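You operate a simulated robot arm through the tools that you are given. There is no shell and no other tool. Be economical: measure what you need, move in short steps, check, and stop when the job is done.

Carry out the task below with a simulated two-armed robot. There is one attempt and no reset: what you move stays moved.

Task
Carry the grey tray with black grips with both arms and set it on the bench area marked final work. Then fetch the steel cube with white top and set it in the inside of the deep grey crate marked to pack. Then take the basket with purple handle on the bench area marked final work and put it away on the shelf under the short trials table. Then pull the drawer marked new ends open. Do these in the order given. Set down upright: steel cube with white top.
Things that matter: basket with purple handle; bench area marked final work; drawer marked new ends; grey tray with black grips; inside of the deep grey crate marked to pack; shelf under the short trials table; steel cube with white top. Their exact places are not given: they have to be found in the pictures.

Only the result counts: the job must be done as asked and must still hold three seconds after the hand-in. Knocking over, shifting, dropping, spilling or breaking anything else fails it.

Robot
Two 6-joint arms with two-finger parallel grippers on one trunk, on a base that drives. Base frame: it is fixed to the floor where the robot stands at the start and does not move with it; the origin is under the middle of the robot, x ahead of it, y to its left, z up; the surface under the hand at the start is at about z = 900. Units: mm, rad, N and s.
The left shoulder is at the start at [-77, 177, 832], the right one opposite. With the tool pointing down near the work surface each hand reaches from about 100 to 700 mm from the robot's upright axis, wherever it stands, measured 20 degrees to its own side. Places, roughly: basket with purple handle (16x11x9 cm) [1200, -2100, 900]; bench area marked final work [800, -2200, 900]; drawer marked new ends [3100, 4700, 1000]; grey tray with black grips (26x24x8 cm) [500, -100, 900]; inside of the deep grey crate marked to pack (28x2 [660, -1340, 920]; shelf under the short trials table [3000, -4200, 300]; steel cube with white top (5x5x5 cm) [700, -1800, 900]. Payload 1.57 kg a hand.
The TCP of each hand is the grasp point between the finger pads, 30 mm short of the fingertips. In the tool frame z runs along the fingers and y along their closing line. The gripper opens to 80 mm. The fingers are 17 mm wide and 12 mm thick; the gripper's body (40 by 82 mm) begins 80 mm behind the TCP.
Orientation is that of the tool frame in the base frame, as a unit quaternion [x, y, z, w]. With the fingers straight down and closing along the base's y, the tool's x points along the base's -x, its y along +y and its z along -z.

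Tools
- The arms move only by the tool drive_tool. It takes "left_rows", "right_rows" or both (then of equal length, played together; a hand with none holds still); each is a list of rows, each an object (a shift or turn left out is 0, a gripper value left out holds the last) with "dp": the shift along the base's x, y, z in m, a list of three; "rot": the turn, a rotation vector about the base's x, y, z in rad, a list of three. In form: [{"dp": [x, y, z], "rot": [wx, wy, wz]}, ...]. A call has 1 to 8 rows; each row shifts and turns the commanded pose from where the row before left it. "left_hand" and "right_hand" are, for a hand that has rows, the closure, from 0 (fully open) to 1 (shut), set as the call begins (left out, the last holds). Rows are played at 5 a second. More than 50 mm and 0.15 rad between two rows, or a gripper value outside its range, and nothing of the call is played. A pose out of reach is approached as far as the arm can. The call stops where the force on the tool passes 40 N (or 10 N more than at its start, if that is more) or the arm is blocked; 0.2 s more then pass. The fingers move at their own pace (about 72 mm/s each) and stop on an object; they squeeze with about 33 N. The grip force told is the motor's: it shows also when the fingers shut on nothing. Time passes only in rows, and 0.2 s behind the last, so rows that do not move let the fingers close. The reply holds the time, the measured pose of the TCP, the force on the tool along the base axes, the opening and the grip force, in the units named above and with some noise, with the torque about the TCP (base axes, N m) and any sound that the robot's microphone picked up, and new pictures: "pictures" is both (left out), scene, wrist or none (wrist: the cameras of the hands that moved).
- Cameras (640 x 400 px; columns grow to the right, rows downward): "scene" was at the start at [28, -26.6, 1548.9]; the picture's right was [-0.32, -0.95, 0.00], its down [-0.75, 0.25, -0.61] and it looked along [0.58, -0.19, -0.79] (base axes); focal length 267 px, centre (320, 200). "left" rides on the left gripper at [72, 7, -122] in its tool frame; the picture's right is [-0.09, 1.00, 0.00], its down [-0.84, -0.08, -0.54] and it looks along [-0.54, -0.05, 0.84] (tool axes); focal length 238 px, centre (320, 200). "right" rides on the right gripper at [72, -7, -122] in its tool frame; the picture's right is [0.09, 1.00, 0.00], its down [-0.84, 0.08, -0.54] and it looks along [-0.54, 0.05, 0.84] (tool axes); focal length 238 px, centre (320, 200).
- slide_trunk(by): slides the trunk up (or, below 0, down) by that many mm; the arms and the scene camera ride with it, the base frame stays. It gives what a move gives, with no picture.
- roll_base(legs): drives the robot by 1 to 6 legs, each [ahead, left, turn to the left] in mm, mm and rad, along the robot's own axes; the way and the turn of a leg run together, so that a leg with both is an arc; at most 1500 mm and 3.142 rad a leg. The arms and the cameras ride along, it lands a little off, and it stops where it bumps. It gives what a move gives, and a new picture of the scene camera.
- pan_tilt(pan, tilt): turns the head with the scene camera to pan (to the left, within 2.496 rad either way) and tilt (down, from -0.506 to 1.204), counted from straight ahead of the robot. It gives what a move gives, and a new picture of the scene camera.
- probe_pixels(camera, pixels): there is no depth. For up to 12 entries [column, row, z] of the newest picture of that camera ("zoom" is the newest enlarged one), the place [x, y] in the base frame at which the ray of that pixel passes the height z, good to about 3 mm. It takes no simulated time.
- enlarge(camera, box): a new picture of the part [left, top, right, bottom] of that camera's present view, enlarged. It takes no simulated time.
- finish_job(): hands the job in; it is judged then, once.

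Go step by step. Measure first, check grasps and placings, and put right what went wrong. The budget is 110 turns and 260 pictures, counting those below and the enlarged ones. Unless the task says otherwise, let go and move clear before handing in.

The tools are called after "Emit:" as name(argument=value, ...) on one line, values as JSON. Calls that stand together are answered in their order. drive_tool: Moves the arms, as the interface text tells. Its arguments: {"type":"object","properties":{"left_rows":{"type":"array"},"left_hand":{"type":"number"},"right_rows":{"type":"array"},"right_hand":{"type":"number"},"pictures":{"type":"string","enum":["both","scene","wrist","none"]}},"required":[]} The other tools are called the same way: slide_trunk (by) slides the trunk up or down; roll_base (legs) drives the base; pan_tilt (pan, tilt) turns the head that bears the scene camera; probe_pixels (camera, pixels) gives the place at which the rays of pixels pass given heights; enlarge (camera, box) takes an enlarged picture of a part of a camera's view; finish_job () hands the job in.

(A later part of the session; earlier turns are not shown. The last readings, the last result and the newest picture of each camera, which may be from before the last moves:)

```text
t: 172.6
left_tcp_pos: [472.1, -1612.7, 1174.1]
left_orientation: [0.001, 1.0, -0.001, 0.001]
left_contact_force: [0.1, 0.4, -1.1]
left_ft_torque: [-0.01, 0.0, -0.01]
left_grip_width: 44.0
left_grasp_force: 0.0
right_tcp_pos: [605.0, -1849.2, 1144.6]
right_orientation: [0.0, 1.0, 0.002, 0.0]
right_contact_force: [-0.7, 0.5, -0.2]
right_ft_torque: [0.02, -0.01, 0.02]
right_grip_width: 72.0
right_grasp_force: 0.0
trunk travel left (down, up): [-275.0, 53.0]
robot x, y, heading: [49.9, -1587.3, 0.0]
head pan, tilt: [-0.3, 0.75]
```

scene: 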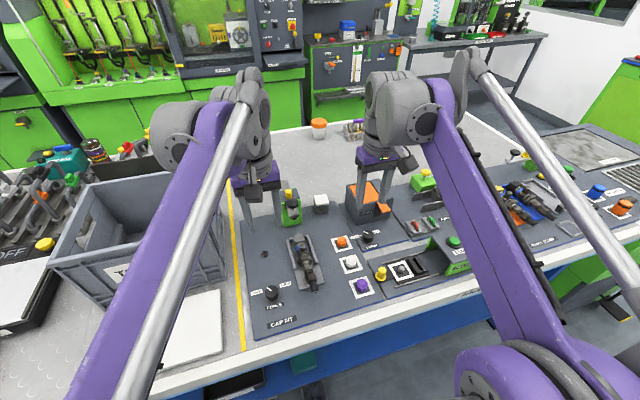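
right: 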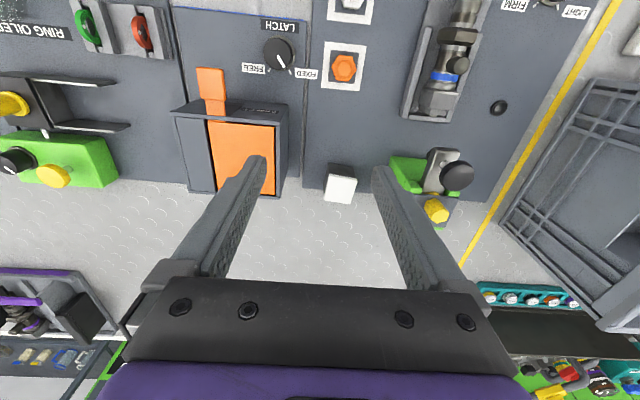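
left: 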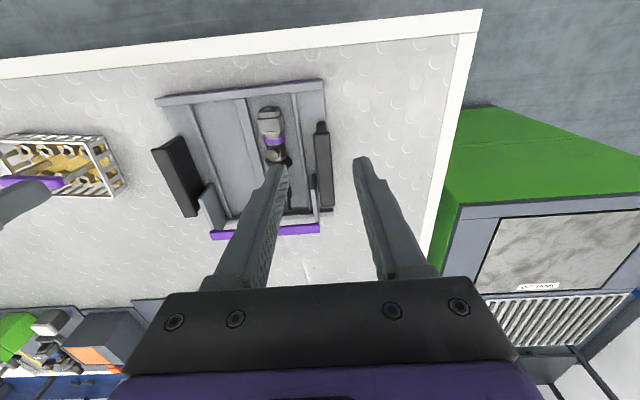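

The base is blocked at x=50, so the cube (at x≈720) is at the reach limit; the wrist view shows it at (341,188). I raise the trunk to gain reach and measure again.

Emit:
probe_pixels(camera="right", pixels=[[328, 175, 950], [357, 178, 950], [351, 204, 950], [323, 200, 950], [330, 163, 950], [288, 190, 900], [290, 110, 990], [395, 160, 980]])

Emit:
slide_trunk(by=50)

Emit:
drive_tool(right_rows=[{"dp": [0.04, 0, 0]}, {"dp": [0.03, 0.03, 0]}, {"dp": [0.02, 0, 0]}, {"dp": [0, 0, 0]}], pictures="wrist")

```text
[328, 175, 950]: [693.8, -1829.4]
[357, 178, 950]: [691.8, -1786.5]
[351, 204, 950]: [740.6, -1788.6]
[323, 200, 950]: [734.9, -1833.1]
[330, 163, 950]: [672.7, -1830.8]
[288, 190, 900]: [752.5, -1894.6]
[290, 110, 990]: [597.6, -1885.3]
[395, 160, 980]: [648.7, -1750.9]
```

```text
t: 173.6
left_tcp_pos: [472.2, -1612.9, 1223.4]
left_orientation: [0.0, 1.0, -0.002, 0.002]
left_contact_force: [-0.3, 0.2, 0.2]
left_ft_torque: [-0.02, 0.01, 0.01]
left_grip_width: 44.2
left_grasp_force: 0.2
right_tcp_pos: [608.2, -1846.8, 1192.0]
right_orientation: [-0.001, 1.0, 0.001, 0.0]
right_contact_force: [0.4, -0.2, -0.5]
right_ft_torque: [0.02, -0.02, 0.01]
right_grip_width: 72.0
right_grasp_force: 0.0
trunk travel left (down, up): [-325.0, 3.0]
robot x, y, heading: [51.8, -1584.8, -0.007]
head pan, tilt: [-0.3, 0.75]
```

```text
t: 174.6
left_tcp_pos: [472.6, -1612.7, 1222.4]
left_orientation: [0.0, 1.0, -0.001, 0.003]
left_contact_force: [0.3, -0.8, 0.3]
left_ft_torque: [0.02, 0.02, -0.01]
left_grip_width: 43.7
left_grasp_force: 0.0
right_tcp_pos: [671.2, -1824.5, 1191.8]
right_orientation: [0.0, 1.0, 0.001, 0.0]
right_contact_force: [-0.6, -0.4, -0.1]
right_ft_torque: [0.02, -0.02, -0.03]
right_grip_width: 71.9
right_grasp_force: 0.0
right hand out of reach, approached as far as the arm can: row 2, 3
trunk travel left (down, up): [-325.0, 3.0]
robot x, y, heading: [49.6, -1585.8, 0.004]
head pan, tilt: [-0.3, 0.75]
```

right: 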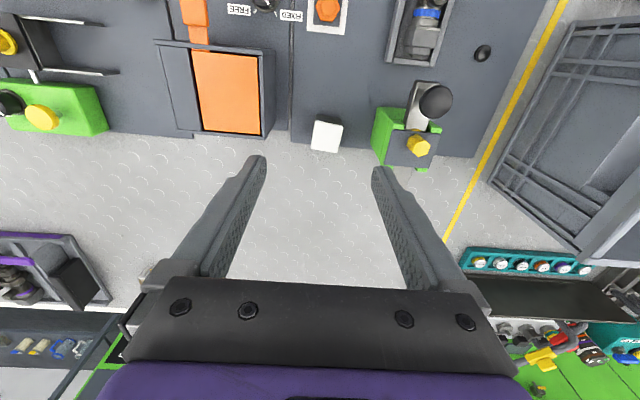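

Emit:
drive_tool(right_rows=[{"dp": [0, 0.015, -0.03]}, {"dp": [0, 0, -0.05]}, {"dp": [0, 0, -0.05]}, {"dp": [0, 0, -0.04]}, {"dp": [0, 0, -0.02]}, {"dp": [0.02, 0, 0]}, {"dp": [0.02, 0, 0]}, {"dp": [0, 0, 0]}], pictures="wrist")

```text
t: 176.3
left_tcp_pos: [471.4, -1613.2, 1223.1]
left_orientation: [0.001, 1.0, -0.001, 0.002]
left_contact_force: [-0.6, 0.5, -0.1]
left_ft_torque: [0.0, -0.01, 0.0]
left_grip_width: 43.9
left_grasp_force: 0.0
right_tcp_pos: [704.6, -1808.3, 1003.1]
right_orientation: [0.0, 1.0, 0.0, 0.0]
right_contact_force: [0.5, 0.8, -0.6]
right_ft_torque: [0.01, 0.0, 0.01]
right_grip_width: 72.2
right_grasp_force: 0.0
trunk travel left (down, up): [-325.0, 3.0]
robot x, y, heading: [52.9, -1585.5, -0.008]
head pan, tilt: [-0.3, 0.75]
```

right: 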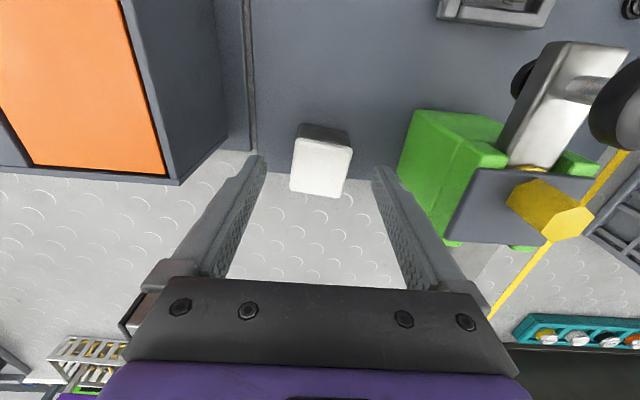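

Emit:
probe_pixels(camera="right", pixels=[[299, 136, 948], [352, 147, 948], [342, 197, 948], [290, 186, 948], [398, 170, 920], [445, 240, 920]])

```text
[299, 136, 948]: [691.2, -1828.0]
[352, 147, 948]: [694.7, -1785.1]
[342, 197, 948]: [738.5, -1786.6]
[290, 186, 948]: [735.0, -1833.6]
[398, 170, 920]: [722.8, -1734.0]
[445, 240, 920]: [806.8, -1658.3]
```

Emit:
drive_tool(right_rows=[{"dp": [0.009, 0, -0.01], "rot": [0, 0, -0.07]}, {"dp": [0, 0, -0.02]}, {"dp": [0, 0, -0.02]}, {"dp": [0, 0, -0.015]}, {"dp": [0, 0, 0]}], right_hand=0.2, pictures="wrist")

```text
t: 177.6
left_tcp_pos: [471.9, -1612.7, 1222.9]
left_orientation: [0.002, 1.0, -0.002, 0.002]
left_contact_force: [0.7, 0.2, 0.5]
left_ft_torque: [-0.01, 0.01, -0.02]
left_grip_width: 44.0
left_grasp_force: 0.0
right_tcp_pos: [715.6, -1810.1, 935.7]
right_orientation: [0.035, 0.999, 0.001, 0.0]
right_contact_force: [0.3, -0.6, 1.1]
right_ft_torque: [0.02, -0.03, 0.01]
right_grip_width: 64.1
right_grasp_force: 0.1
trunk travel left (down, up): [-325.0, 3.0]
robot x, y, heading: [46.9, -1589.2, -0.003]
head pan, tilt: [-0.3, 0.75]
```

right: 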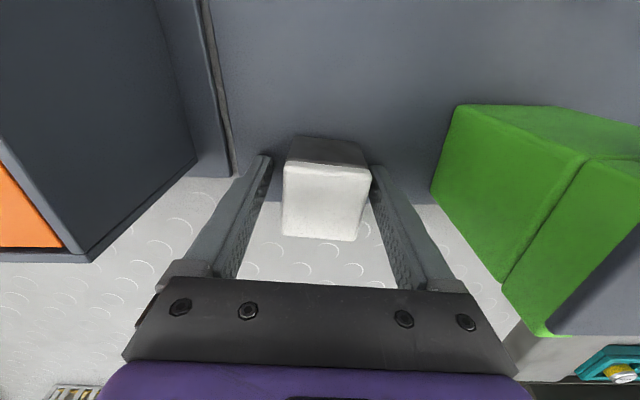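

The cube sits well between the fingers (325,185). I close and lift gently.

Emit:
drive_tool(right_rows=[{"dp": [0, 0, 0]}, {"dp": [0, 0, 0]}, {"dp": [0, 0, 0]}, {"dp": [0, 0, 0]}], right_hand=1, pictures="none")

Emit:
drive_tool(right_rows=[{"dp": [0, 0, 0.01]}, {"dp": [0, 0, 0.015]}, {"dp": [0, 0, 0.02]}, {"dp": [0, 0, 0.02]}, {"dp": [-0.01, 0, 0.02]}, {"dp": [-0.02, 0, 0.02]}, {"dp": [-0.03, 0, 0.02]}, {"dp": [0, 0, 0]}], pictures="both")

```text
t: 178.6
left_tcp_pos: [471.4, -1612.8, 1223.1]
left_orientation: [0.001, 1.0, -0.002, 0.003]
left_contact_force: [0.1, -0.2, -0.4]
left_ft_torque: [0.01, -0.01, -0.01]
left_grip_width: 44.0
left_grasp_force: 0.1
right_tcp_pos: [715.1, -1810.8, 936.1]
right_orientation: [0.035, 0.999, 0.001, 0.001]
right_contact_force: [0.2, 0.8, 1.5]
right_ft_torque: [-0.04, -0.01, -0.02]
right_grip_width: 43.7
right_grasp_force: 33.2
trunk travel left (down, up): [-325.0, 3.0]
robot x, y, heading: [49.5, -1587.4, 0.001]
head pan, tilt: [-0.3, 0.75]
```

```text
t: 180.3
left_tcp_pos: [472.7, -1612.4, 1223.5]
left_orientation: [0.0, 1.0, -0.002, 0.001]
left_contact_force: [0.7, 0.5, -1.0]
left_ft_torque: [-0.02, -0.02, -0.03]
left_grip_width: 43.8
left_grasp_force: 0.0
right_tcp_pos: [661.2, -1810.6, 1060.6]
right_orientation: [0.035, 0.999, 0.001, 0.0]
right_contact_force: [0.1, -0.5, -3.3]
right_ft_torque: [0.01, 0.0, 0.03]
right_grip_width: 44.0
right_grasp_force: 32.5
trunk travel left (down, up): [-325.0, 3.0]
robot x, y, heading: [51.9, -1587.3, -0.001]
head pan, tilt: [-0.3, 0.75]
```

scene: 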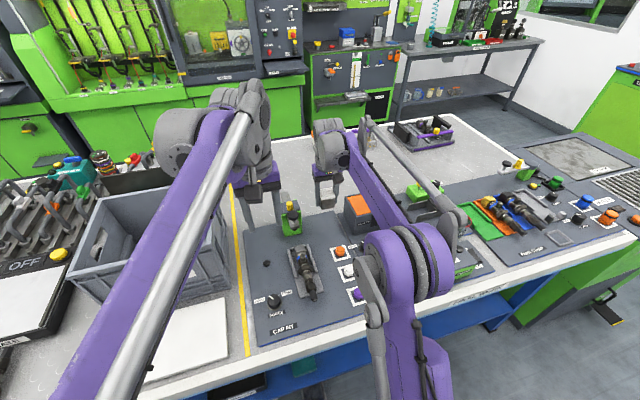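
right: 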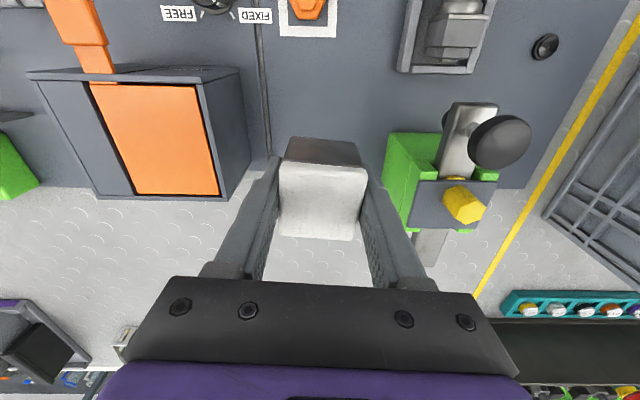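

Cube is held (44 mm). I raise and retract it, back off and drive left to bring the right hand level with the crate.

Emit:
drive_tool(right_rows=[{"dp": [-0.02, 0, 0.04]}, {"dp": [-0.03, 0, 0.04]}, {"dp": [-0.03, 0, 0.04]}, {"dp": [-0.03, 0, 0.04], "rot": [0, 0, 0.07]}, {"dp": [0, 0, 0.03]}], pictures="none")

Emit:
roll_base(legs=[[-80, 0, 0], [0, 460, 0]])

Emit:
pan_tilt(pan=-0.3, tilt=0.9)

```text
t: 181.6
left_tcp_pos: [474.1, -1612.6, 1222.9]
left_orientation: [0.001, 1.0, -0.002, 0.001]
left_contact_force: [0.8, 0.6, 0.6]
left_ft_torque: [0.0, 0.03, 0.01]
left_grip_width: 43.9
left_grasp_force: 0.1
right_tcp_pos: [546.2, -1808.8, 1253.3]
right_orientation: [0.0, 1.0, 0.0, -0.001]
right_contact_force: [0.4, -0.1, -2.6]
right_ft_torque: [0.04, 0.03, 0.01]
right_grip_width: 44.1
right_grasp_force: 32.8
trunk travel left (down, up): [-325.0, 3.0]
robot x, y, heading: [52.2, -1587.7, 0.004]
head pan, tilt: [-0.3, 0.75]
```

```text
t: 186.8
left_tcp_pos: [393.4, -1143.4, 1223.0]
left_orientation: [-0.001, 1.0, -0.002, 0.002]
left_contact_force: [-0.1, 0.0, 0.0]
left_ft_torque: [0.02, 0.01, 0.0]
left_grip_width: 43.8
left_grasp_force: 0.0
right_tcp_pos: [467.0, -1338.0, 1253.2]
right_orientation: [-0.001, 1.0, 0.0, 0.0]
right_contact_force: [0.5, 0.7, -2.8]
right_ft_torque: [-0.01, 0.02, -0.02]
right_grip_width: 43.7
right_grasp_force: 32.7
trunk travel left (down, up): [-325.0, 3.0]
robot x, y, heading: [-27.2, -1118.6, 0.003]
head pan, tilt: [-0.3, 0.75]
```

scene: 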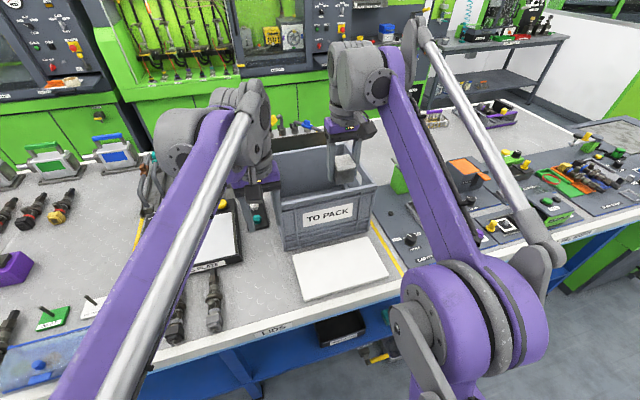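

```text
t: 187.6
left_tcp_pos: [392.0, -1144.3, 1223.0]
left_orientation: [0.0, 1.0, -0.002, 0.003]
left_contact_force: [-0.1, -0.5, -0.7]
left_ft_torque: [0.02, -0.07, -0.04]
left_grip_width: 44.1
left_grasp_force: 0.0
right_tcp_pos: [467.3, -1338.1, 1253.2]
right_orientation: [0.0, 1.0, 0.001, 0.001]
right_contact_force: [-0.5, 0.3, -2.1]
right_ft_torque: [-0.03, 0.01, 0.01]
right_grip_width: 43.7
right_grasp_force: 33.2
trunk travel left (down, up): [-325.0, 3.0]
robot x, y, heading: [-28.3, -1117.0, 0.005]
head pan, tilt: [-0.3, 0.901]
```

scene: 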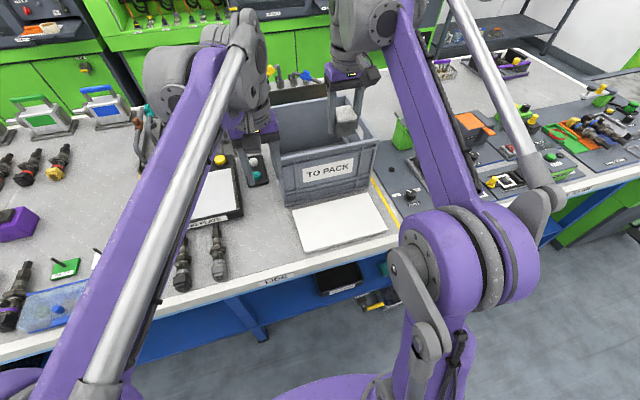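

Emit:
probe_pixels(camera="scene", pixels=[[286, 207, 900], [371, 189, 900], [278, 165, 1080], [377, 142, 1080], [278, 165, 1050], [377, 142, 1050], [275, 105, 1080], [360, 97, 1080]])

Emit:
drive_tool(right_rows=[{"dp": [0, 0, 0]}], pictures="wrist")

```text
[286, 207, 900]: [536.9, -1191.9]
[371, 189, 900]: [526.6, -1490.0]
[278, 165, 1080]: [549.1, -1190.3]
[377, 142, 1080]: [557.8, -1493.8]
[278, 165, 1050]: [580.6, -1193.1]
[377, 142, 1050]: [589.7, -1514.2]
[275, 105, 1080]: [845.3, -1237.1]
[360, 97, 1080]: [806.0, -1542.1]
```

```text
t: 187.9
left_tcp_pos: [392.1, -1144.1, 1223.2]
left_orientation: [-0.001, 1.0, -0.002, 0.001]
left_contact_force: [-0.1, 0.4, 0.9]
left_ft_torque: [-0.03, 0.0, -0.01]
left_grip_width: 44.1
left_grasp_force: 0.1
right_tcp_pos: [466.2, -1338.6, 1252.4]
right_orientation: [-0.002, 1.0, 0.001, 0.0]
right_contact_force: [-0.4, 0.3, -3.0]
right_ft_torque: [0.02, 0.02, -0.02]
right_grip_width: 43.9
right_grasp_force: 33.2
trunk travel left (down, up): [-325.0, 3.0]
robot x, y, heading: [-28.6, -1117.4, -0.002]
head pan, tilt: [-0.3, 0.901]
```

right: 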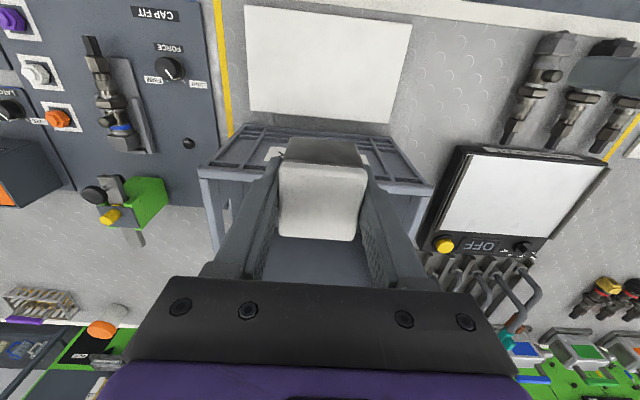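

The crate spans x 535–785, y −1490…−1192 with its rim at about 1090. I roll in 70 mm, then extend above it.

Emit:
roll_base(legs=[[68, 0, 0]])

Emit:
drive_tool(right_rows=[{"dp": [0.02, 0, -0.03]}, {"dp": [0.03, 0, -0.03]}, {"dp": [0.03, 0, -0.02]}, {"dp": [0.03, 0, 0]}, {"dp": [0.02, 0, -0.02]}, {"dp": [0.01, 0, -0.02]}, {"dp": [0, 0, 0]}], pictures="both")

```text
t: 189.0
left_tcp_pos: [458.3, -1142.9, 1223.5]
left_orientation: [0.0, 1.0, -0.002, 0.002]
left_contact_force: [-0.5, -0.4, 0.6]
left_ft_torque: [0.02, 0.03, 0.01]
left_grip_width: 44.1
left_grasp_force: 0.0
right_tcp_pos: [533.0, -1339.1, 1253.2]
right_orientation: [-0.001, 1.0, 0.001, -0.001]
right_contact_force: [-0.4, -0.5, -2.4]
right_ft_torque: [0.05, -0.01, -0.01]
right_grip_width: 43.7
right_grasp_force: 33.1
trunk travel left (down, up): [-325.0, 3.0]
robot x, y, heading: [35.4, -1116.7, 0.002]
head pan, tilt: [-0.3, 0.901]
```

scene: 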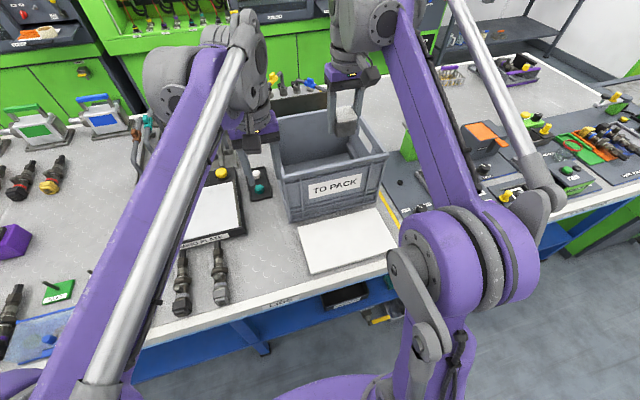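

```text
t: 190.6
left_tcp_pos: [460.5, -1143.1, 1223.2]
left_orientation: [0.0, 1.0, -0.002, 0.002]
left_contact_force: [0.1, -0.3, 0.5]
left_ft_torque: [0.04, 0.03, 0.01]
left_grip_width: 43.9
left_grasp_force: 0.1
right_tcp_pos: [672.4, -1336.5, 1131.5]
right_orientation: [-0.001, 1.0, 0.001, 0.0]
right_contact_force: [-0.2, -0.2, -2.6]
right_ft_torque: [0.01, 0.01, -0.01]
right_grip_width: 43.7
right_grasp_force: 32.7
trunk travel left (down, up): [-325.0, 3.0]
robot x, y, heading: [38.7, -1119.6, 0.004]
head pan, tilt: [-0.3, 0.901]
```

scene: 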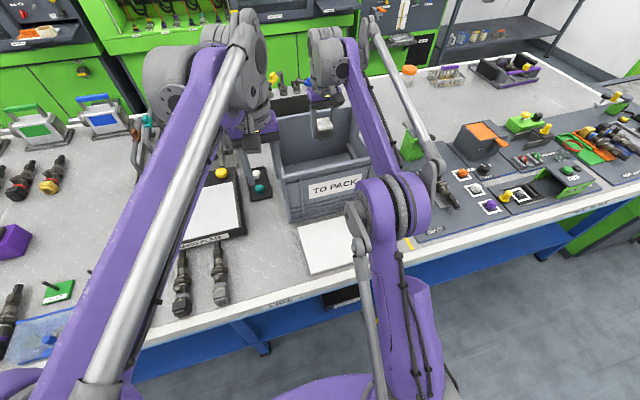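
right: 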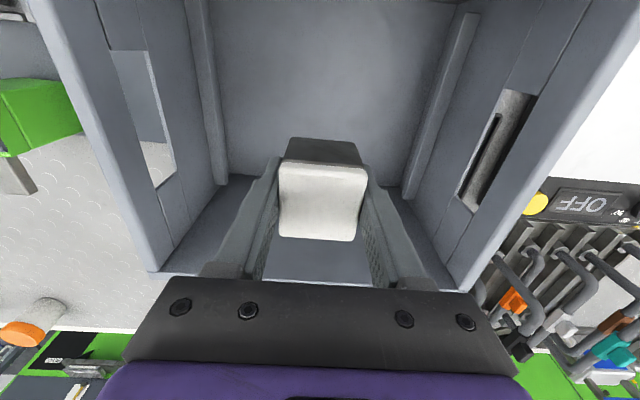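

The crate floor under the cube is clear and the cube is centred between the walls. I lower it.

Emit:
drive_tool(right_rows=[{"dp": [0, 0, -0.03]}, {"dp": [0, 0, -0.03]}, {"dp": [0, 0, -0.03]}, {"dp": [0, 0, -0.03]}, {"dp": [0, 0, -0.02]}, {"dp": [0, 0, -0.01]}, {"dp": [0, 0, -0.01]}, {"dp": [0, 0, 0]}], pictures="wrist")

```text
t: 192.4
left_tcp_pos: [460.8, -1144.8, 1223.6]
left_orientation: [0.0, 1.0, -0.002, 0.002]
left_contact_force: [0.1, 0.1, 0.1]
left_ft_torque: [-0.01, 0.03, 0.0]
left_grip_width: 44.1
left_grasp_force: 0.1
right_tcp_pos: [675.0, -1340.2, 972.4]
right_orientation: [-0.001, 1.0, 0.001, 0.001]
right_contact_force: [-0.1, -1.0, -3.1]
right_ft_torque: [0.01, 0.01, 0.02]
right_grip_width: 43.8
right_grasp_force: 33.4
trunk travel left (down, up): [-325.0, 3.0]
robot x, y, heading: [40.0, -1116.9, 0.002]
head pan, tilt: [-0.3, 0.901]
```

right: 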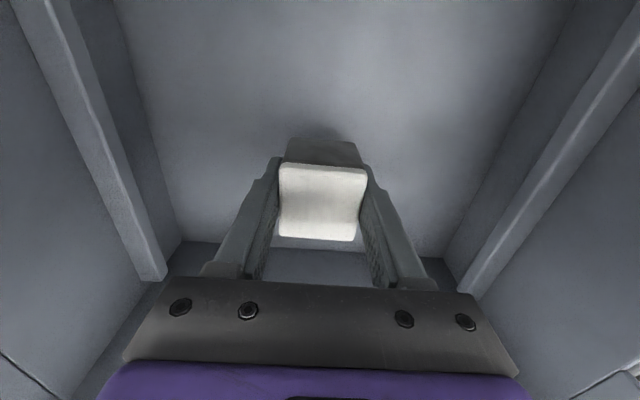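

Emit:
drive_tool(right_rows=[{"dp": [0, 0, -0.008]}, {"dp": [0, 0, -0.005]}, {"dp": [0, 0, -0.003]}, {"dp": [0, 0, -0.003]}, {"dp": [0, 0, 0]}], pictures="none")

```text
t: 193.6
left_tcp_pos: [460.9, -1143.5, 1223.0]
left_orientation: [0.0, 1.0, -0.002, 0.001]
left_contact_force: [-0.4, -0.5, -0.1]
left_ft_torque: [-0.01, -0.01, 0.02]
left_grip_width: 44.1
left_grasp_force: 0.1
right_tcp_pos: [675.1, -1338.6, 954.3]
right_orientation: [-0.001, 1.0, 0.001, -0.001]
right_contact_force: [-1.3, 0.8, -3.3]
right_ft_torque: [0.01, -0.04, -0.02]
right_grip_width: 43.9
right_grasp_force: 33.0
trunk travel left (down, up): [-325.0, 3.0]
robot x, y, heading: [40.0, -1119.1, 0.001]
head pan, tilt: [-0.3, 0.901]
```

Emit:
drive_tool(right_rows=[{"dp": [0, 0, -0.003]}, {"dp": [0, 0, -0.003]}, {"dp": [0, 0, -0.002]}, {"dp": [0, 0, 0]}], pictures="none")

```text
t: 194.6
left_tcp_pos: [459.4, -1144.3, 1223.1]
left_orientation: [0.001, 1.0, -0.002, 0.001]
left_contact_force: [0.1, 0.1, 0.3]
left_ft_torque: [-0.01, -0.02, 0.02]
left_grip_width: 44.1
left_grasp_force: 0.0
right_tcp_pos: [674.4, -1338.6, 945.2]
right_orientation: [-0.001, 1.0, 0.001, 0.0]
right_contact_force: [0.9, 0.4, -2.4]
right_ft_torque: [0.0, -0.02, 0.01]
right_grip_width: 44.0
right_grasp_force: 33.1
trunk travel left (down, up): [-325.0, 3.0]
robot x, y, heading: [37.9, -1117.2, -0.002]
head pan, tilt: [-0.3, 0.901]
```

Emit:
drive_tool(right_rows=[{"dp": [0, 0, -0.002]}, {"dp": [0, 0, -0.002]}, {"dp": [0, 0, 0]}], pictures="none")

Emit:
drive_tool(right_rows=[{"dp": [0, 0, -0.001]}, {"dp": [0, 0, -0.001]}, {"dp": [0, 0, 0]}], pictures="none")

```text
t: 195.4
left_tcp_pos: [459.8, -1143.0, 1223.1]
left_orientation: [0.001, 1.0, -0.001, 0.001]
left_contact_force: [-0.4, 0.4, -0.3]
left_ft_torque: [-0.01, 0.01, -0.06]
left_grip_width: 44.0
left_grasp_force: 0.0
right_tcp_pos: [673.7, -1338.9, 941.1]
right_orientation: [0.0, 1.0, 0.001, 0.0]
right_contact_force: [-0.3, -0.1, -2.2]
right_ft_torque: [0.0, -0.03, -0.01]
right_grip_width: 43.6
right_grasp_force: 33.4
trunk travel left (down, up): [-325.0, 3.0]
robot x, y, heading: [40.0, -1121.2, 0.003]
head pan, tilt: [-0.3, 0.901]
```

```text
t: 196.2
left_tcp_pos: [459.9, -1143.6, 1223.2]
left_orientation: [-0.001, 1.0, -0.002, 0.002]
left_contact_force: [0.0, 0.4, 0.1]
left_ft_torque: [-0.01, -0.03, 0.02]
left_grip_width: 44.0
left_grasp_force: 0.1
right_tcp_pos: [674.7, -1337.2, 939.9]
right_orientation: [-0.001, 1.0, 0.001, 0.0]
right_contact_force: [-0.7, -1.0, 2.5]
right_ft_torque: [-0.13, -0.04, -0.05]
right_grip_width: 43.9
right_grasp_force: 33.0
trunk travel left (down, up): [-325.0, 3.0]
robot x, y, heading: [40.2, -1121.0, 0.003]
head pan, tilt: [-0.3, 0.901]
```

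Force turned to +2.5 N: the cube rests on the crate floor. I open and lift.

Emit:
drive_tool(right_rows=[{"dp": [0, 0, 0]}, {"dp": [0, 0, 0]}, {"dp": [0, 0, 0]}], right_hand=0.2, pictures="none")

Emit:
drive_tool(right_rows=[{"dp": [0, 0, 0.02]}, {"dp": [0, 0, 0.03]}, {"dp": [0, 0, 0.04]}, {"dp": [0, 0, 0.04]}, {"dp": [0, 0, 0.04]}, {"dp": [0, 0, 0.03]}, {"dp": [-0.03, 0, 0.03]}, {"dp": [-0.04, 0, 0.02]}], pictures="wrist")

```text
t: 197.0
left_tcp_pos: [460.9, -1143.6, 1223.2]
left_orientation: [0.0, 1.0, -0.002, 0.001]
left_contact_force: [-0.6, 0.3, 0.1]
left_ft_torque: [0.02, 0.01, 0.0]
left_grip_width: 44.2
left_grasp_force: 0.1
right_tcp_pos: [674.8, -1337.7, 939.7]
right_orientation: [-0.001, 1.0, 0.0, 0.0]
right_contact_force: [0.2, 0.8, 2.0]
right_ft_torque: [-0.01, -0.01, 0.04]
right_grip_width: 62.1
right_grasp_force: 0.0
trunk travel left (down, up): [-325.0, 3.0]
robot x, y, heading: [38.4, -1117.8, -0.001]
head pan, tilt: [-0.3, 0.901]
```

```text
t: 198.8
left_tcp_pos: [459.5, -1143.0, 1223.9]
left_orientation: [-0.001, 1.0, -0.001, 0.002]
left_contact_force: [-0.2, 0.1, 0.7]
left_ft_torque: [0.01, -0.01, -0.01]
left_grip_width: 44.2
left_grasp_force: 0.1
right_tcp_pos: [603.9, -1337.4, 1187.3]
right_orientation: [-0.001, 1.0, 0.0, 0.0]
right_contact_force: [-0.5, 0.4, -0.5]
right_ft_torque: [0.0, -0.02, -0.04]
right_grip_width: 63.9
right_grasp_force: 0.0
trunk travel left (down, up): [-325.0, 3.0]
robot x, y, heading: [39.9, -1122.2, 0.001]
head pan, tilt: [-0.3, 0.901]
```

right: 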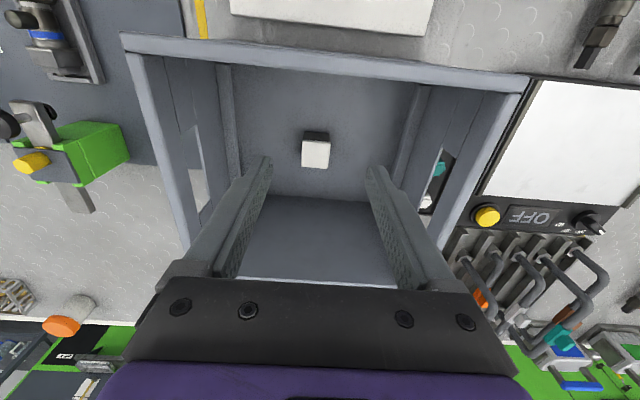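

The cube stands upright on the crate floor (316,150). Now I retract and drive round to the back for the basket.

Emit:
drive_tool(right_rows=[{"dp": [-0.04, 0, 0.01]}, {"dp": [-0.04, 0, 0.01]}, {"dp": [-0.04, 0, 0.01]}, {"dp": [-0.04, 0, 0]}], pictures="none")

Emit:
roll_base(legs=[[-390, 0, 0], [0, -1000, 0], [0, -1000, 0], [0, -950, 0]])

```text
t: 199.8
left_tcp_pos: [459.4, -1144.7, 1223.8]
left_orientation: [-0.001, 1.0, -0.003, 0.002]
left_contact_force: [-0.3, 0.6, -1.0]
left_ft_torque: [-0.01, -0.02, -0.01]
left_grip_width: 44.1
left_grasp_force: 0.0
right_tcp_pos: [440.6, -1338.6, 1222.1]
right_orientation: [0.0, 1.0, 0.002, 0.0]
right_contact_force: [1.2, 0.3, -0.4]
right_ft_torque: [0.04, -0.03, 0.0]
right_grip_width: 63.7
right_grasp_force: 0.0
trunk travel left (down, up): [-325.0, 3.0]
robot x, y, heading: [35.6, -1115.9, 0.003]
head pan, tilt: [-0.3, 0.901]
```

```text
t: 227.9
left_tcp_pos: [204.4, -4068.0, 1223.6]
left_orientation: [-0.03, 1.0, -0.001, 0.002]
left_contact_force: [0.7, -0.9, -0.1]
left_ft_torque: [-0.04, -0.01, 0.02]
left_grip_width: 44.0
left_grasp_force: 0.1
right_tcp_pos: [197.7, -4262.7, 1221.3]
right_orientation: [-0.03, 1.0, 0.001, 0.0]
right_contact_force: [0.0, -0.2, -0.1]
right_ft_torque: [0.0, -0.02, 0.0]
right_grip_width: 64.2
right_grasp_force: 0.2
trunk travel left (down, up): [-325.0, 3.0]
robot x, y, heading: [-220.8, -4066.7, 0.053]
head pan, tilt: [-0.3, 0.901]
```

scene: 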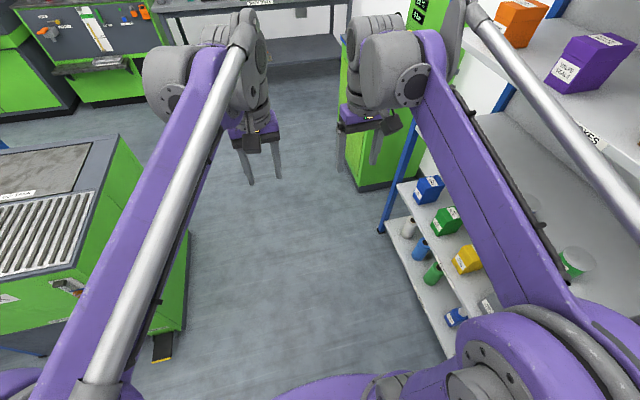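

Emit:
roll_base(legs=[[0, 0, -0.053], [900, 0, 0], [900, 0, 0]])

Emit:
pan_tilt(pan=0.0, tilt=0.7)

Emit:
enlarge(camera="scene", box=[140, 100, 520, 330])

```text
t: 237.3
left_tcp_pos: [1987.1, -4076.8, 1222.5]
left_orientation: [-0.006, 1.0, -0.001, 0.001]
left_contact_force: [-0.9, 0.0, -0.6]
left_ft_torque: [0.0, 0.01, 0.05]
left_grip_width: 44.1
left_grasp_force: 0.0
right_tcp_pos: [1973.7, -4270.3, 1221.1]
right_orientation: [-0.007, 1.0, 0.0, -0.001]
right_contact_force: [0.3, 0.2, -1.0]
right_ft_torque: [0.02, 0.0, 0.01]
right_grip_width: 64.1
right_grasp_force: 0.2
trunk travel left (down, up): [-325.0, 3.0]
robot x, y, heading: [1560.1, -4054.3, 0.012]
head pan, tilt: [-0.3, 0.901]
```

scene: 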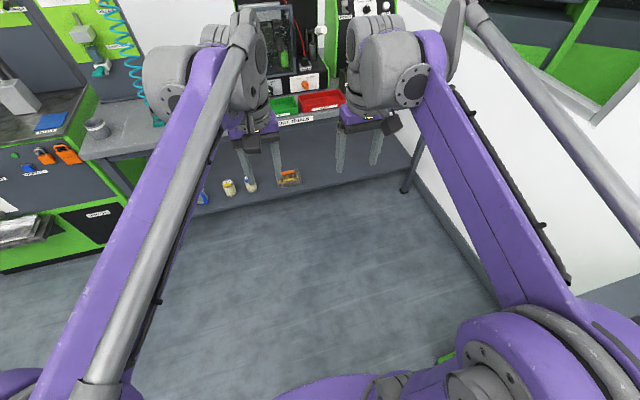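

```text
t: 238.1
left_tcp_pos: [1987.1, -4076.3, 1223.2]
left_orientation: [-0.006, 1.0, -0.002, 0.002]
left_contact_force: [-0.8, 0.4, -1.0]
left_ft_torque: [-0.02, -0.01, 0.04]
left_grip_width: 44.1
left_grasp_force: 0.1
right_tcp_pos: [1972.2, -4271.0, 1222.0]
right_orientation: [-0.007, 1.0, 0.001, 0.0]
right_contact_force: [-0.1, 0.1, 0.4]
right_ft_torque: [0.0, -0.01, -0.01]
right_grip_width: 63.6
right_grasp_force: 0.0
trunk travel left (down, up): [-325.0, 3.0]
robot x, y, heading: [1563.3, -4054.4, 0.016]
head pan, tilt: [0.0, 0.7]
```

scene: 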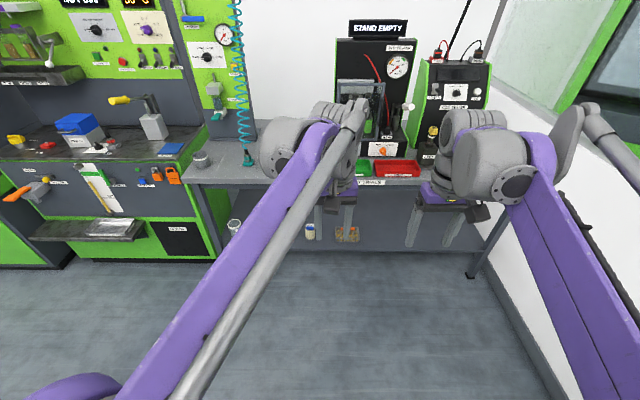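

```text
1.68 times, centred on (330, 215) of scene
```

zoom: 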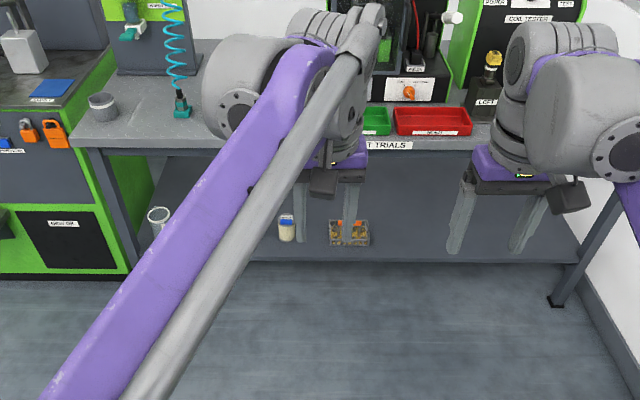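

Emit:
probe_pixels(camera="zoom", pixels=[[450, 262, 150], [450, 262, 200], [450, 262, 300], [450, 150, 900], [450, 150, 870], [557, 304, 0], [570, 262, 200], [350, 247, 200], [370, 245, 200], [580, 300, 0]])

Emit:
roll_base(legs=[[40, 0, -0.014], [0, 0, 1.57], [0, 0, 1.57]])

```text
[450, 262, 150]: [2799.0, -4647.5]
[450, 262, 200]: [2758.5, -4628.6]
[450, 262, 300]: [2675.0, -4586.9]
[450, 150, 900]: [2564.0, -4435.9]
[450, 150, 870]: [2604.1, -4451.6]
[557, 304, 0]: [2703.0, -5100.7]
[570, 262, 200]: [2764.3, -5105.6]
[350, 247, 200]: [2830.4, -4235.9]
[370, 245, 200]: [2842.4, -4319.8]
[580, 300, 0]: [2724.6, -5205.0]
```

```text
t: 246.7
left_tcp_pos: [1182.0, -4043.9, 1223.9]
left_orientation: [1.0, 0.017, -0.002, -0.002]
left_contact_force: [-0.3, -0.5, -0.5]
left_ft_torque: [-0.03, -0.03, 0.0]
left_grip_width: 44.0
left_grasp_force: 0.0
right_tcp_pos: [1193.8, -3849.1, 1220.3]
right_orientation: [1.0, 0.018, 0.0, 0.0]
right_contact_force: [-0.2, -0.7, -0.3]
right_ft_torque: [-0.02, 0.02, 0.01]
right_grip_width: 63.8
right_grasp_force: 0.0
trunk travel left (down, up): [-325.0, 3.0]
robot x, y, heading: [1602.9, -4056.6, -3.109]
head pan, tilt: [0.0, 0.7]
```

scene: 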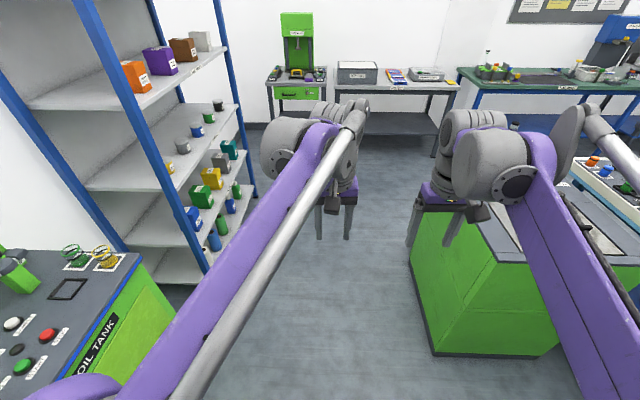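

Emit:
roll_base(legs=[[-30, 0, -0.033], [0, -1000, 0], [0, -700, 0]])

Emit:
pan_tilt(pan=-0.2, tilt=1.0)

Emit:
drive_tool(right_rows=[{"dp": [-0.02, 0, 0]}], right_hand=0.0, pictures="wrist")

```text
t: 262.2
left_tcp_pos: [1231.4, -2345.6, 1223.0]
left_orientation: [1.0, -0.007, -0.002, -0.003]
left_contact_force: [-0.5, -0.5, 0.9]
left_ft_torque: [-0.01, 0.03, 0.0]
left_grip_width: 43.7
left_grasp_force: 0.1
right_tcp_pos: [1252.1, -2152.6, 1221.8]
right_orientation: [1.0, -0.006, 0.0, 0.002]
right_contact_force: [0.7, -0.2, -0.6]
right_ft_torque: [0.02, 0.03, 0.03]
right_grip_width: 64.0
right_grasp_force: 0.0
trunk travel left (down, up): [-325.0, 3.0]
robot x, y, heading: [1656.0, -2377.9, 3.128]
head pan, tilt: [0.0, 0.7]
```

scene: 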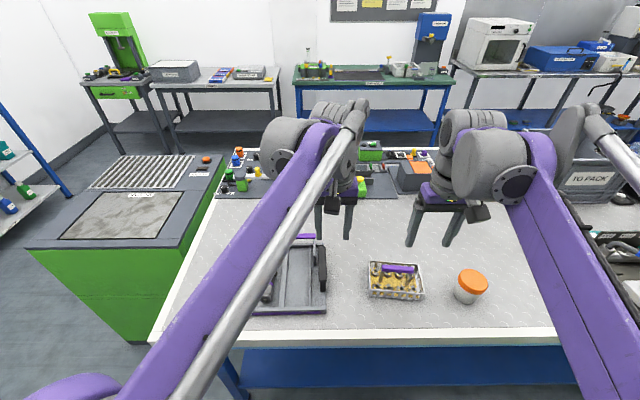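

```text
t: 263.0
left_tcp_pos: [1232.0, -2345.8, 1223.6]
left_orientation: [1.0, -0.006, -0.002, -0.002]
left_contact_force: [-0.1, 0.4, 0.4]
left_ft_torque: [0.01, -0.02, 0.05]
left_grip_width: 44.0
left_grasp_force: 0.1
right_tcp_pos: [1251.5, -2151.8, 1221.7]
right_orientation: [1.0, -0.005, 0.0, 0.001]
right_contact_force: [-0.8, 0.5, 0.3]
right_ft_torque: [0.0, 0.0, 0.0]
right_grip_width: 63.9
right_grasp_force: 0.0
trunk travel left (down, up): [-325.0, 3.0]
robot x, y, heading: [1652.7, -2377.2, 3.126]
head pan, tilt: [-0.201, 1.0]
```

scene: 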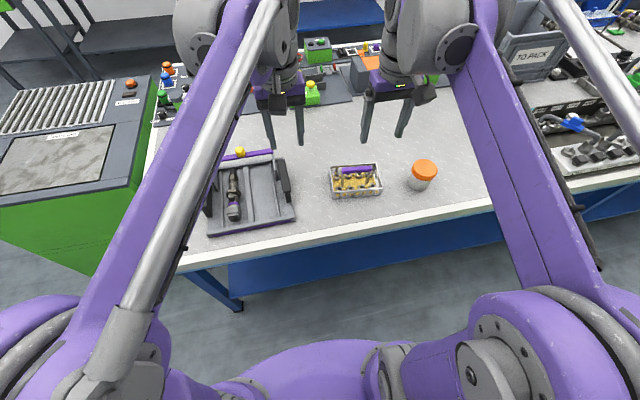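

```text
t: 263.4
left_tcp_pos: [1230.1, -2345.3, 1223.7]
left_orientation: [1.0, -0.006, -0.002, -0.002]
left_contact_force: [0.4, -0.2, 0.2]
left_ft_torque: [0.01, -0.02, -0.01]
left_grip_width: 44.0
left_grasp_force: 0.1
right_tcp_pos: [1231.2, -2152.6, 1222.0]
right_orientation: [1.0, -0.005, 0.002, 0.001]
right_contact_force: [0.1, 0.1, 0.3]
right_ft_torque: [0.0, -0.02, -0.01]
right_grip_width: 80.2
right_grasp_force: 0.0
trunk travel left (down, up): [-325.0, 3.0]
robot x, y, heading: [1653.2, -2378.0, 3.128]
head pan, tilt: [-0.201, 1.0]
```

right: 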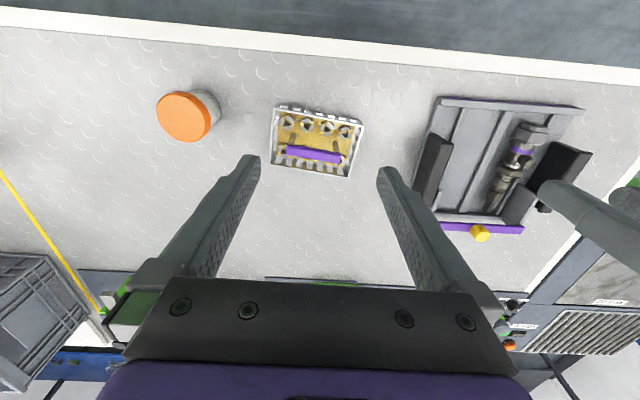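

Emit:
enlarge(camera="right", box=[250, 90, 390, 190])

Emit:
enlarge(camera="scene", box=[310, 140, 410, 210])

Emit:
probe_pixels(camera="right", pixels=[[286, 149, 985], [341, 158, 985], [272, 162, 950], [348, 176, 950], [362, 124, 950], [281, 107, 950]])

Emit:
probe_pixels(camera="scene", pixels=[[339, 169, 985], [373, 168, 985], [339, 169, 970], [373, 168, 970]])

```text
4.00 times, centred on (320, 140) of right
```

zoom: 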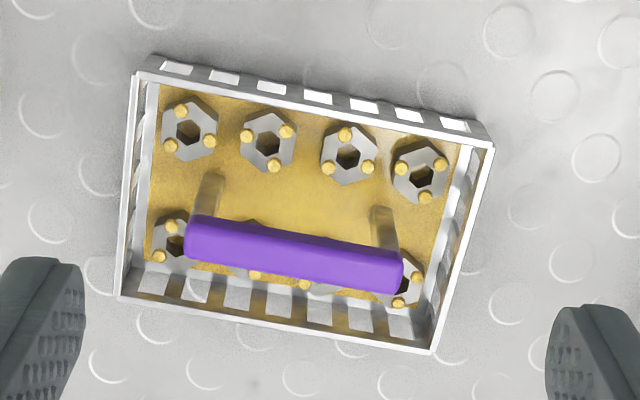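

```text
5.71 times, centred on (360, 175) of scene
```

zoom: 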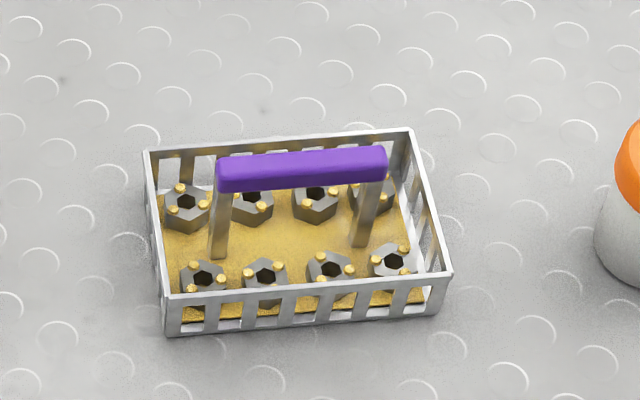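

```text
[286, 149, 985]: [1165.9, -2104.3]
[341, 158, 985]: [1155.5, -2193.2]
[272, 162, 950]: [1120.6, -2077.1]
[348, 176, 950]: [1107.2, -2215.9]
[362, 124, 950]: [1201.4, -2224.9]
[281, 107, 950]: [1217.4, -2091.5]
```

```text
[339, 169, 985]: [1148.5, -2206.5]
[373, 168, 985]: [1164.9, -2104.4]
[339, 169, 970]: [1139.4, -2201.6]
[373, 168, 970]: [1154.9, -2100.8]
```

The handle is at about [1159, −2150, 985], lying along y with a 0.12 rad skew. I turn the right gripper by 1.45 rad above it so the fingers close across the bar.

Emit:
drive_tool(right_rows=[{"dp": [-0.015, 0, 0], "rot": [0, 0, 0.145]}, {"dp": [-0.015, 0, 0], "rot": [0, 0, 0.145]}, {"dp": [-0.015, 0, 0], "rot": [0, 0, 0.145]}, {"dp": [-0.015, 0, 0], "rot": [0, 0, 0.145]}, {"dp": [-0.011, 0.002, 0], "rot": [0, 0, 0.145]}, {"rot": [0, 0, 0.145]}, {"rot": [0, 0, 0.145]}, {"rot": [0, 0, 0.145]}], pictures="none")

Emit:
drive_tool(right_rows=[{"dp": [0, 0, -0.04], "rot": [0, 0, 0.145]}, {"dp": [0, 0, -0.04], "rot": [0, 0, 0.145]}, {"dp": [0, 0, -0.03]}, {"dp": [0, 0, 0]}], right_hand=0.3, pictures="both")

```text
t: 265.2
left_tcp_pos: [1231.8, -2345.4, 1223.3]
left_orientation: [1.0, -0.006, -0.002, -0.001]
left_contact_force: [0.5, 0.9, 0.2]
left_ft_torque: [0.03, -0.02, -0.03]
left_grip_width: 44.2
left_grasp_force: 0.1
right_tcp_pos: [1159.4, -2150.4, 1221.5]
right_orientation: [0.839, 0.545, 0.0, 0.001]
right_contact_force: [1.1, 0.8, -0.6]
right_ft_torque: [0.01, 0.01, -0.01]
right_grip_width: 80.2
right_grasp_force: 0.0
trunk travel left (down, up): [-325.0, 3.0]
robot x, y, heading: [1647.4, -2377.9, 3.129]
head pan, tilt: [-0.201, 1.0]
```

```text
t: 266.2
left_tcp_pos: [1231.8, -2345.2, 1223.8]
left_orientation: [1.0, -0.005, -0.001, -0.002]
left_contact_force: [0.6, 0.0, 0.5]
left_ft_torque: [0.02, 0.0, 0.04]
left_grip_width: 44.1
left_grasp_force: 0.0
right_tcp_pos: [1160.5, -2146.7, 1110.9]
right_orientation: [0.751, 0.66, 0.001, 0.0]
right_contact_force: [0.0, 0.3, 0.7]
right_ft_torque: [0.0, -0.01, -0.06]
right_grip_width: 56.0
right_grasp_force: 0.1
trunk travel left (down, up): [-325.0, 3.0]
robot x, y, heading: [1651.9, -2379.4, 3.132]
head pan, tilt: [-0.201, 1.0]
```

scene: 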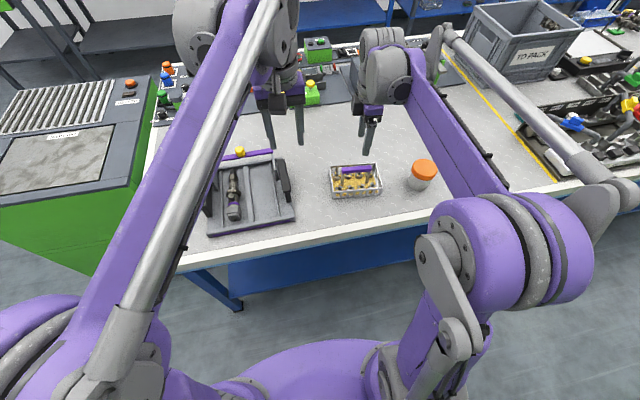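
right: 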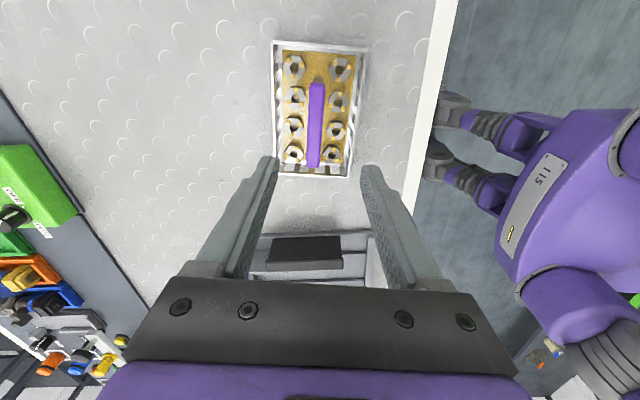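

Emit:
probe_pixels(camera="right", pixels=[[317, 83, 988], [313, 166, 988], [275, 41, 945], [365, 46, 945], [350, 176, 945], [279, 172, 945]])

```text
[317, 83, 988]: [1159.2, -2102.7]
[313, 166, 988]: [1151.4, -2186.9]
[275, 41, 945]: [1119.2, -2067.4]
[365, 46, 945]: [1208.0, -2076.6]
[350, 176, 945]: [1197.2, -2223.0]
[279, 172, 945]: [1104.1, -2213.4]
```

Emit:
drive_tool(right_rows=[{"dp": [-0.005, 0.002, -0.03], "rot": [0, 0, 0.02]}, {"dp": [0, 0, -0.03]}, {"dp": [0, 0, -0.03]}, {"dp": [0, 0, -0.02]}, {"dp": [0, 0, -0.02]}, {"dp": [0, 0, 0]}], pictures="wrist")

```text
t: 267.6
left_tcp_pos: [1231.7, -2344.3, 1223.3]
left_orientation: [1.0, -0.006, -0.002, -0.002]
left_contact_force: [0.1, -0.3, 0.1]
left_ft_torque: [0.01, -0.01, -0.01]
left_grip_width: 43.9
left_grasp_force: 0.1
right_tcp_pos: [1155.7, -2147.9, 981.0]
right_orientation: [0.745, 0.667, 0.0, 0.0]
right_contact_force: [0.1, -1.3, -0.7]
right_ft_torque: [-0.06, 0.02, 0.01]
right_grip_width: 55.9
right_grasp_force: 0.1
trunk travel left (down, up): [-325.0, 3.0]
robot x, y, heading: [1656.6, -2376.1, 3.131]
head pan, tilt: [-0.201, 1.0]
```

right: 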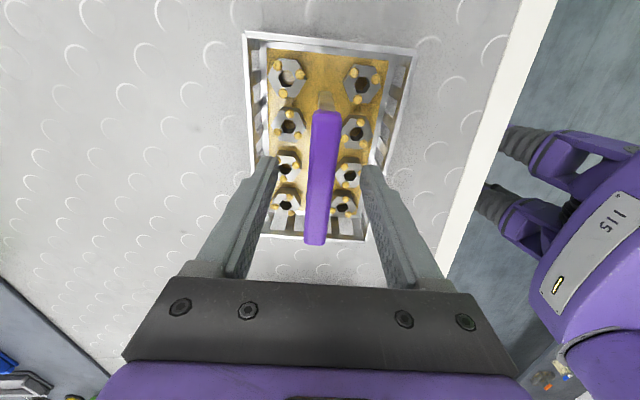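

Emit:
drive_tool(right_rows=[{"dp": [0, 0, -0.002]}, {"dp": [0, 0, 0]}, {"dp": [0, 0, 0]}, {"dp": [0, 0, 0]}], right_hand=1, pictures="none")

Emit:
drive_tool(right_rows=[{"dp": [0, 0, 0.003]}, {"dp": [0, 0, 0.005]}, {"dp": [0, 0, 0.007]}, {"dp": [0, 0, 0.01]}, {"dp": [0, 0, 0.01]}, {"dp": [0, 0, 0.01]}, {"dp": [0, 0, 0]}], pictures="wrist")

```text
t: 268.6
left_tcp_pos: [1230.8, -2346.1, 1223.3]
left_orientation: [1.0, -0.006, -0.002, -0.002]
left_contact_force: [0.1, -0.5, -0.2]
left_ft_torque: [0.01, 0.01, 0.0]
left_grip_width: 43.8
left_grasp_force: 0.2
right_tcp_pos: [1155.1, -2147.9, 979.3]
right_orientation: [0.745, 0.667, 0.0, 0.001]
right_contact_force: [-2.0, 1.1, -0.2]
right_ft_torque: [-0.01, 0.0, -0.04]
right_grip_width: 15.6
right_grasp_force: 31.3
trunk travel left (down, up): [-325.0, 3.0]
robot x, y, heading: [1655.0, -2372.7, 3.127]
head pan, tilt: [-0.201, 1.0]
```

```text
t: 270.2
left_tcp_pos: [1231.8, -2345.2, 1222.8]
left_orientation: [1.0, -0.007, -0.002, -0.002]
left_contact_force: [-0.2, -0.2, -0.7]
left_ft_torque: [0.02, 0.01, 0.01]
left_grip_width: 44.1
left_grasp_force: 0.0
right_tcp_pos: [1156.6, -2147.3, 1026.4]
right_orientation: [0.745, 0.667, 0.0, 0.0]
right_contact_force: [0.0, 0.2, -3.1]
right_ft_torque: [-0.02, 0.01, -0.01]
right_grip_width: 15.7
right_grasp_force: 31.2
trunk travel left (down, up): [-325.0, 3.0]
robot x, y, heading: [1650.5, -2373.9, 3.134]
head pan, tilt: [-0.201, 1.0]
```

right: 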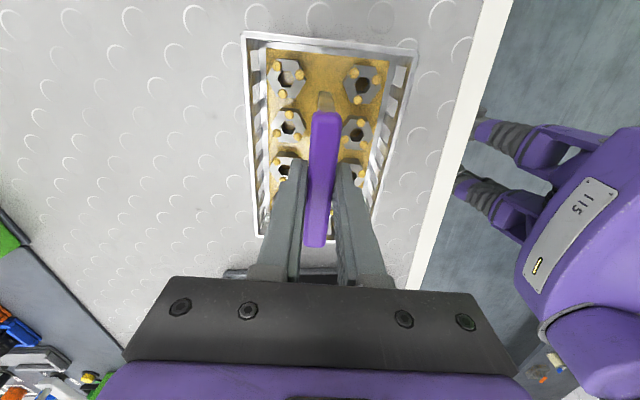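

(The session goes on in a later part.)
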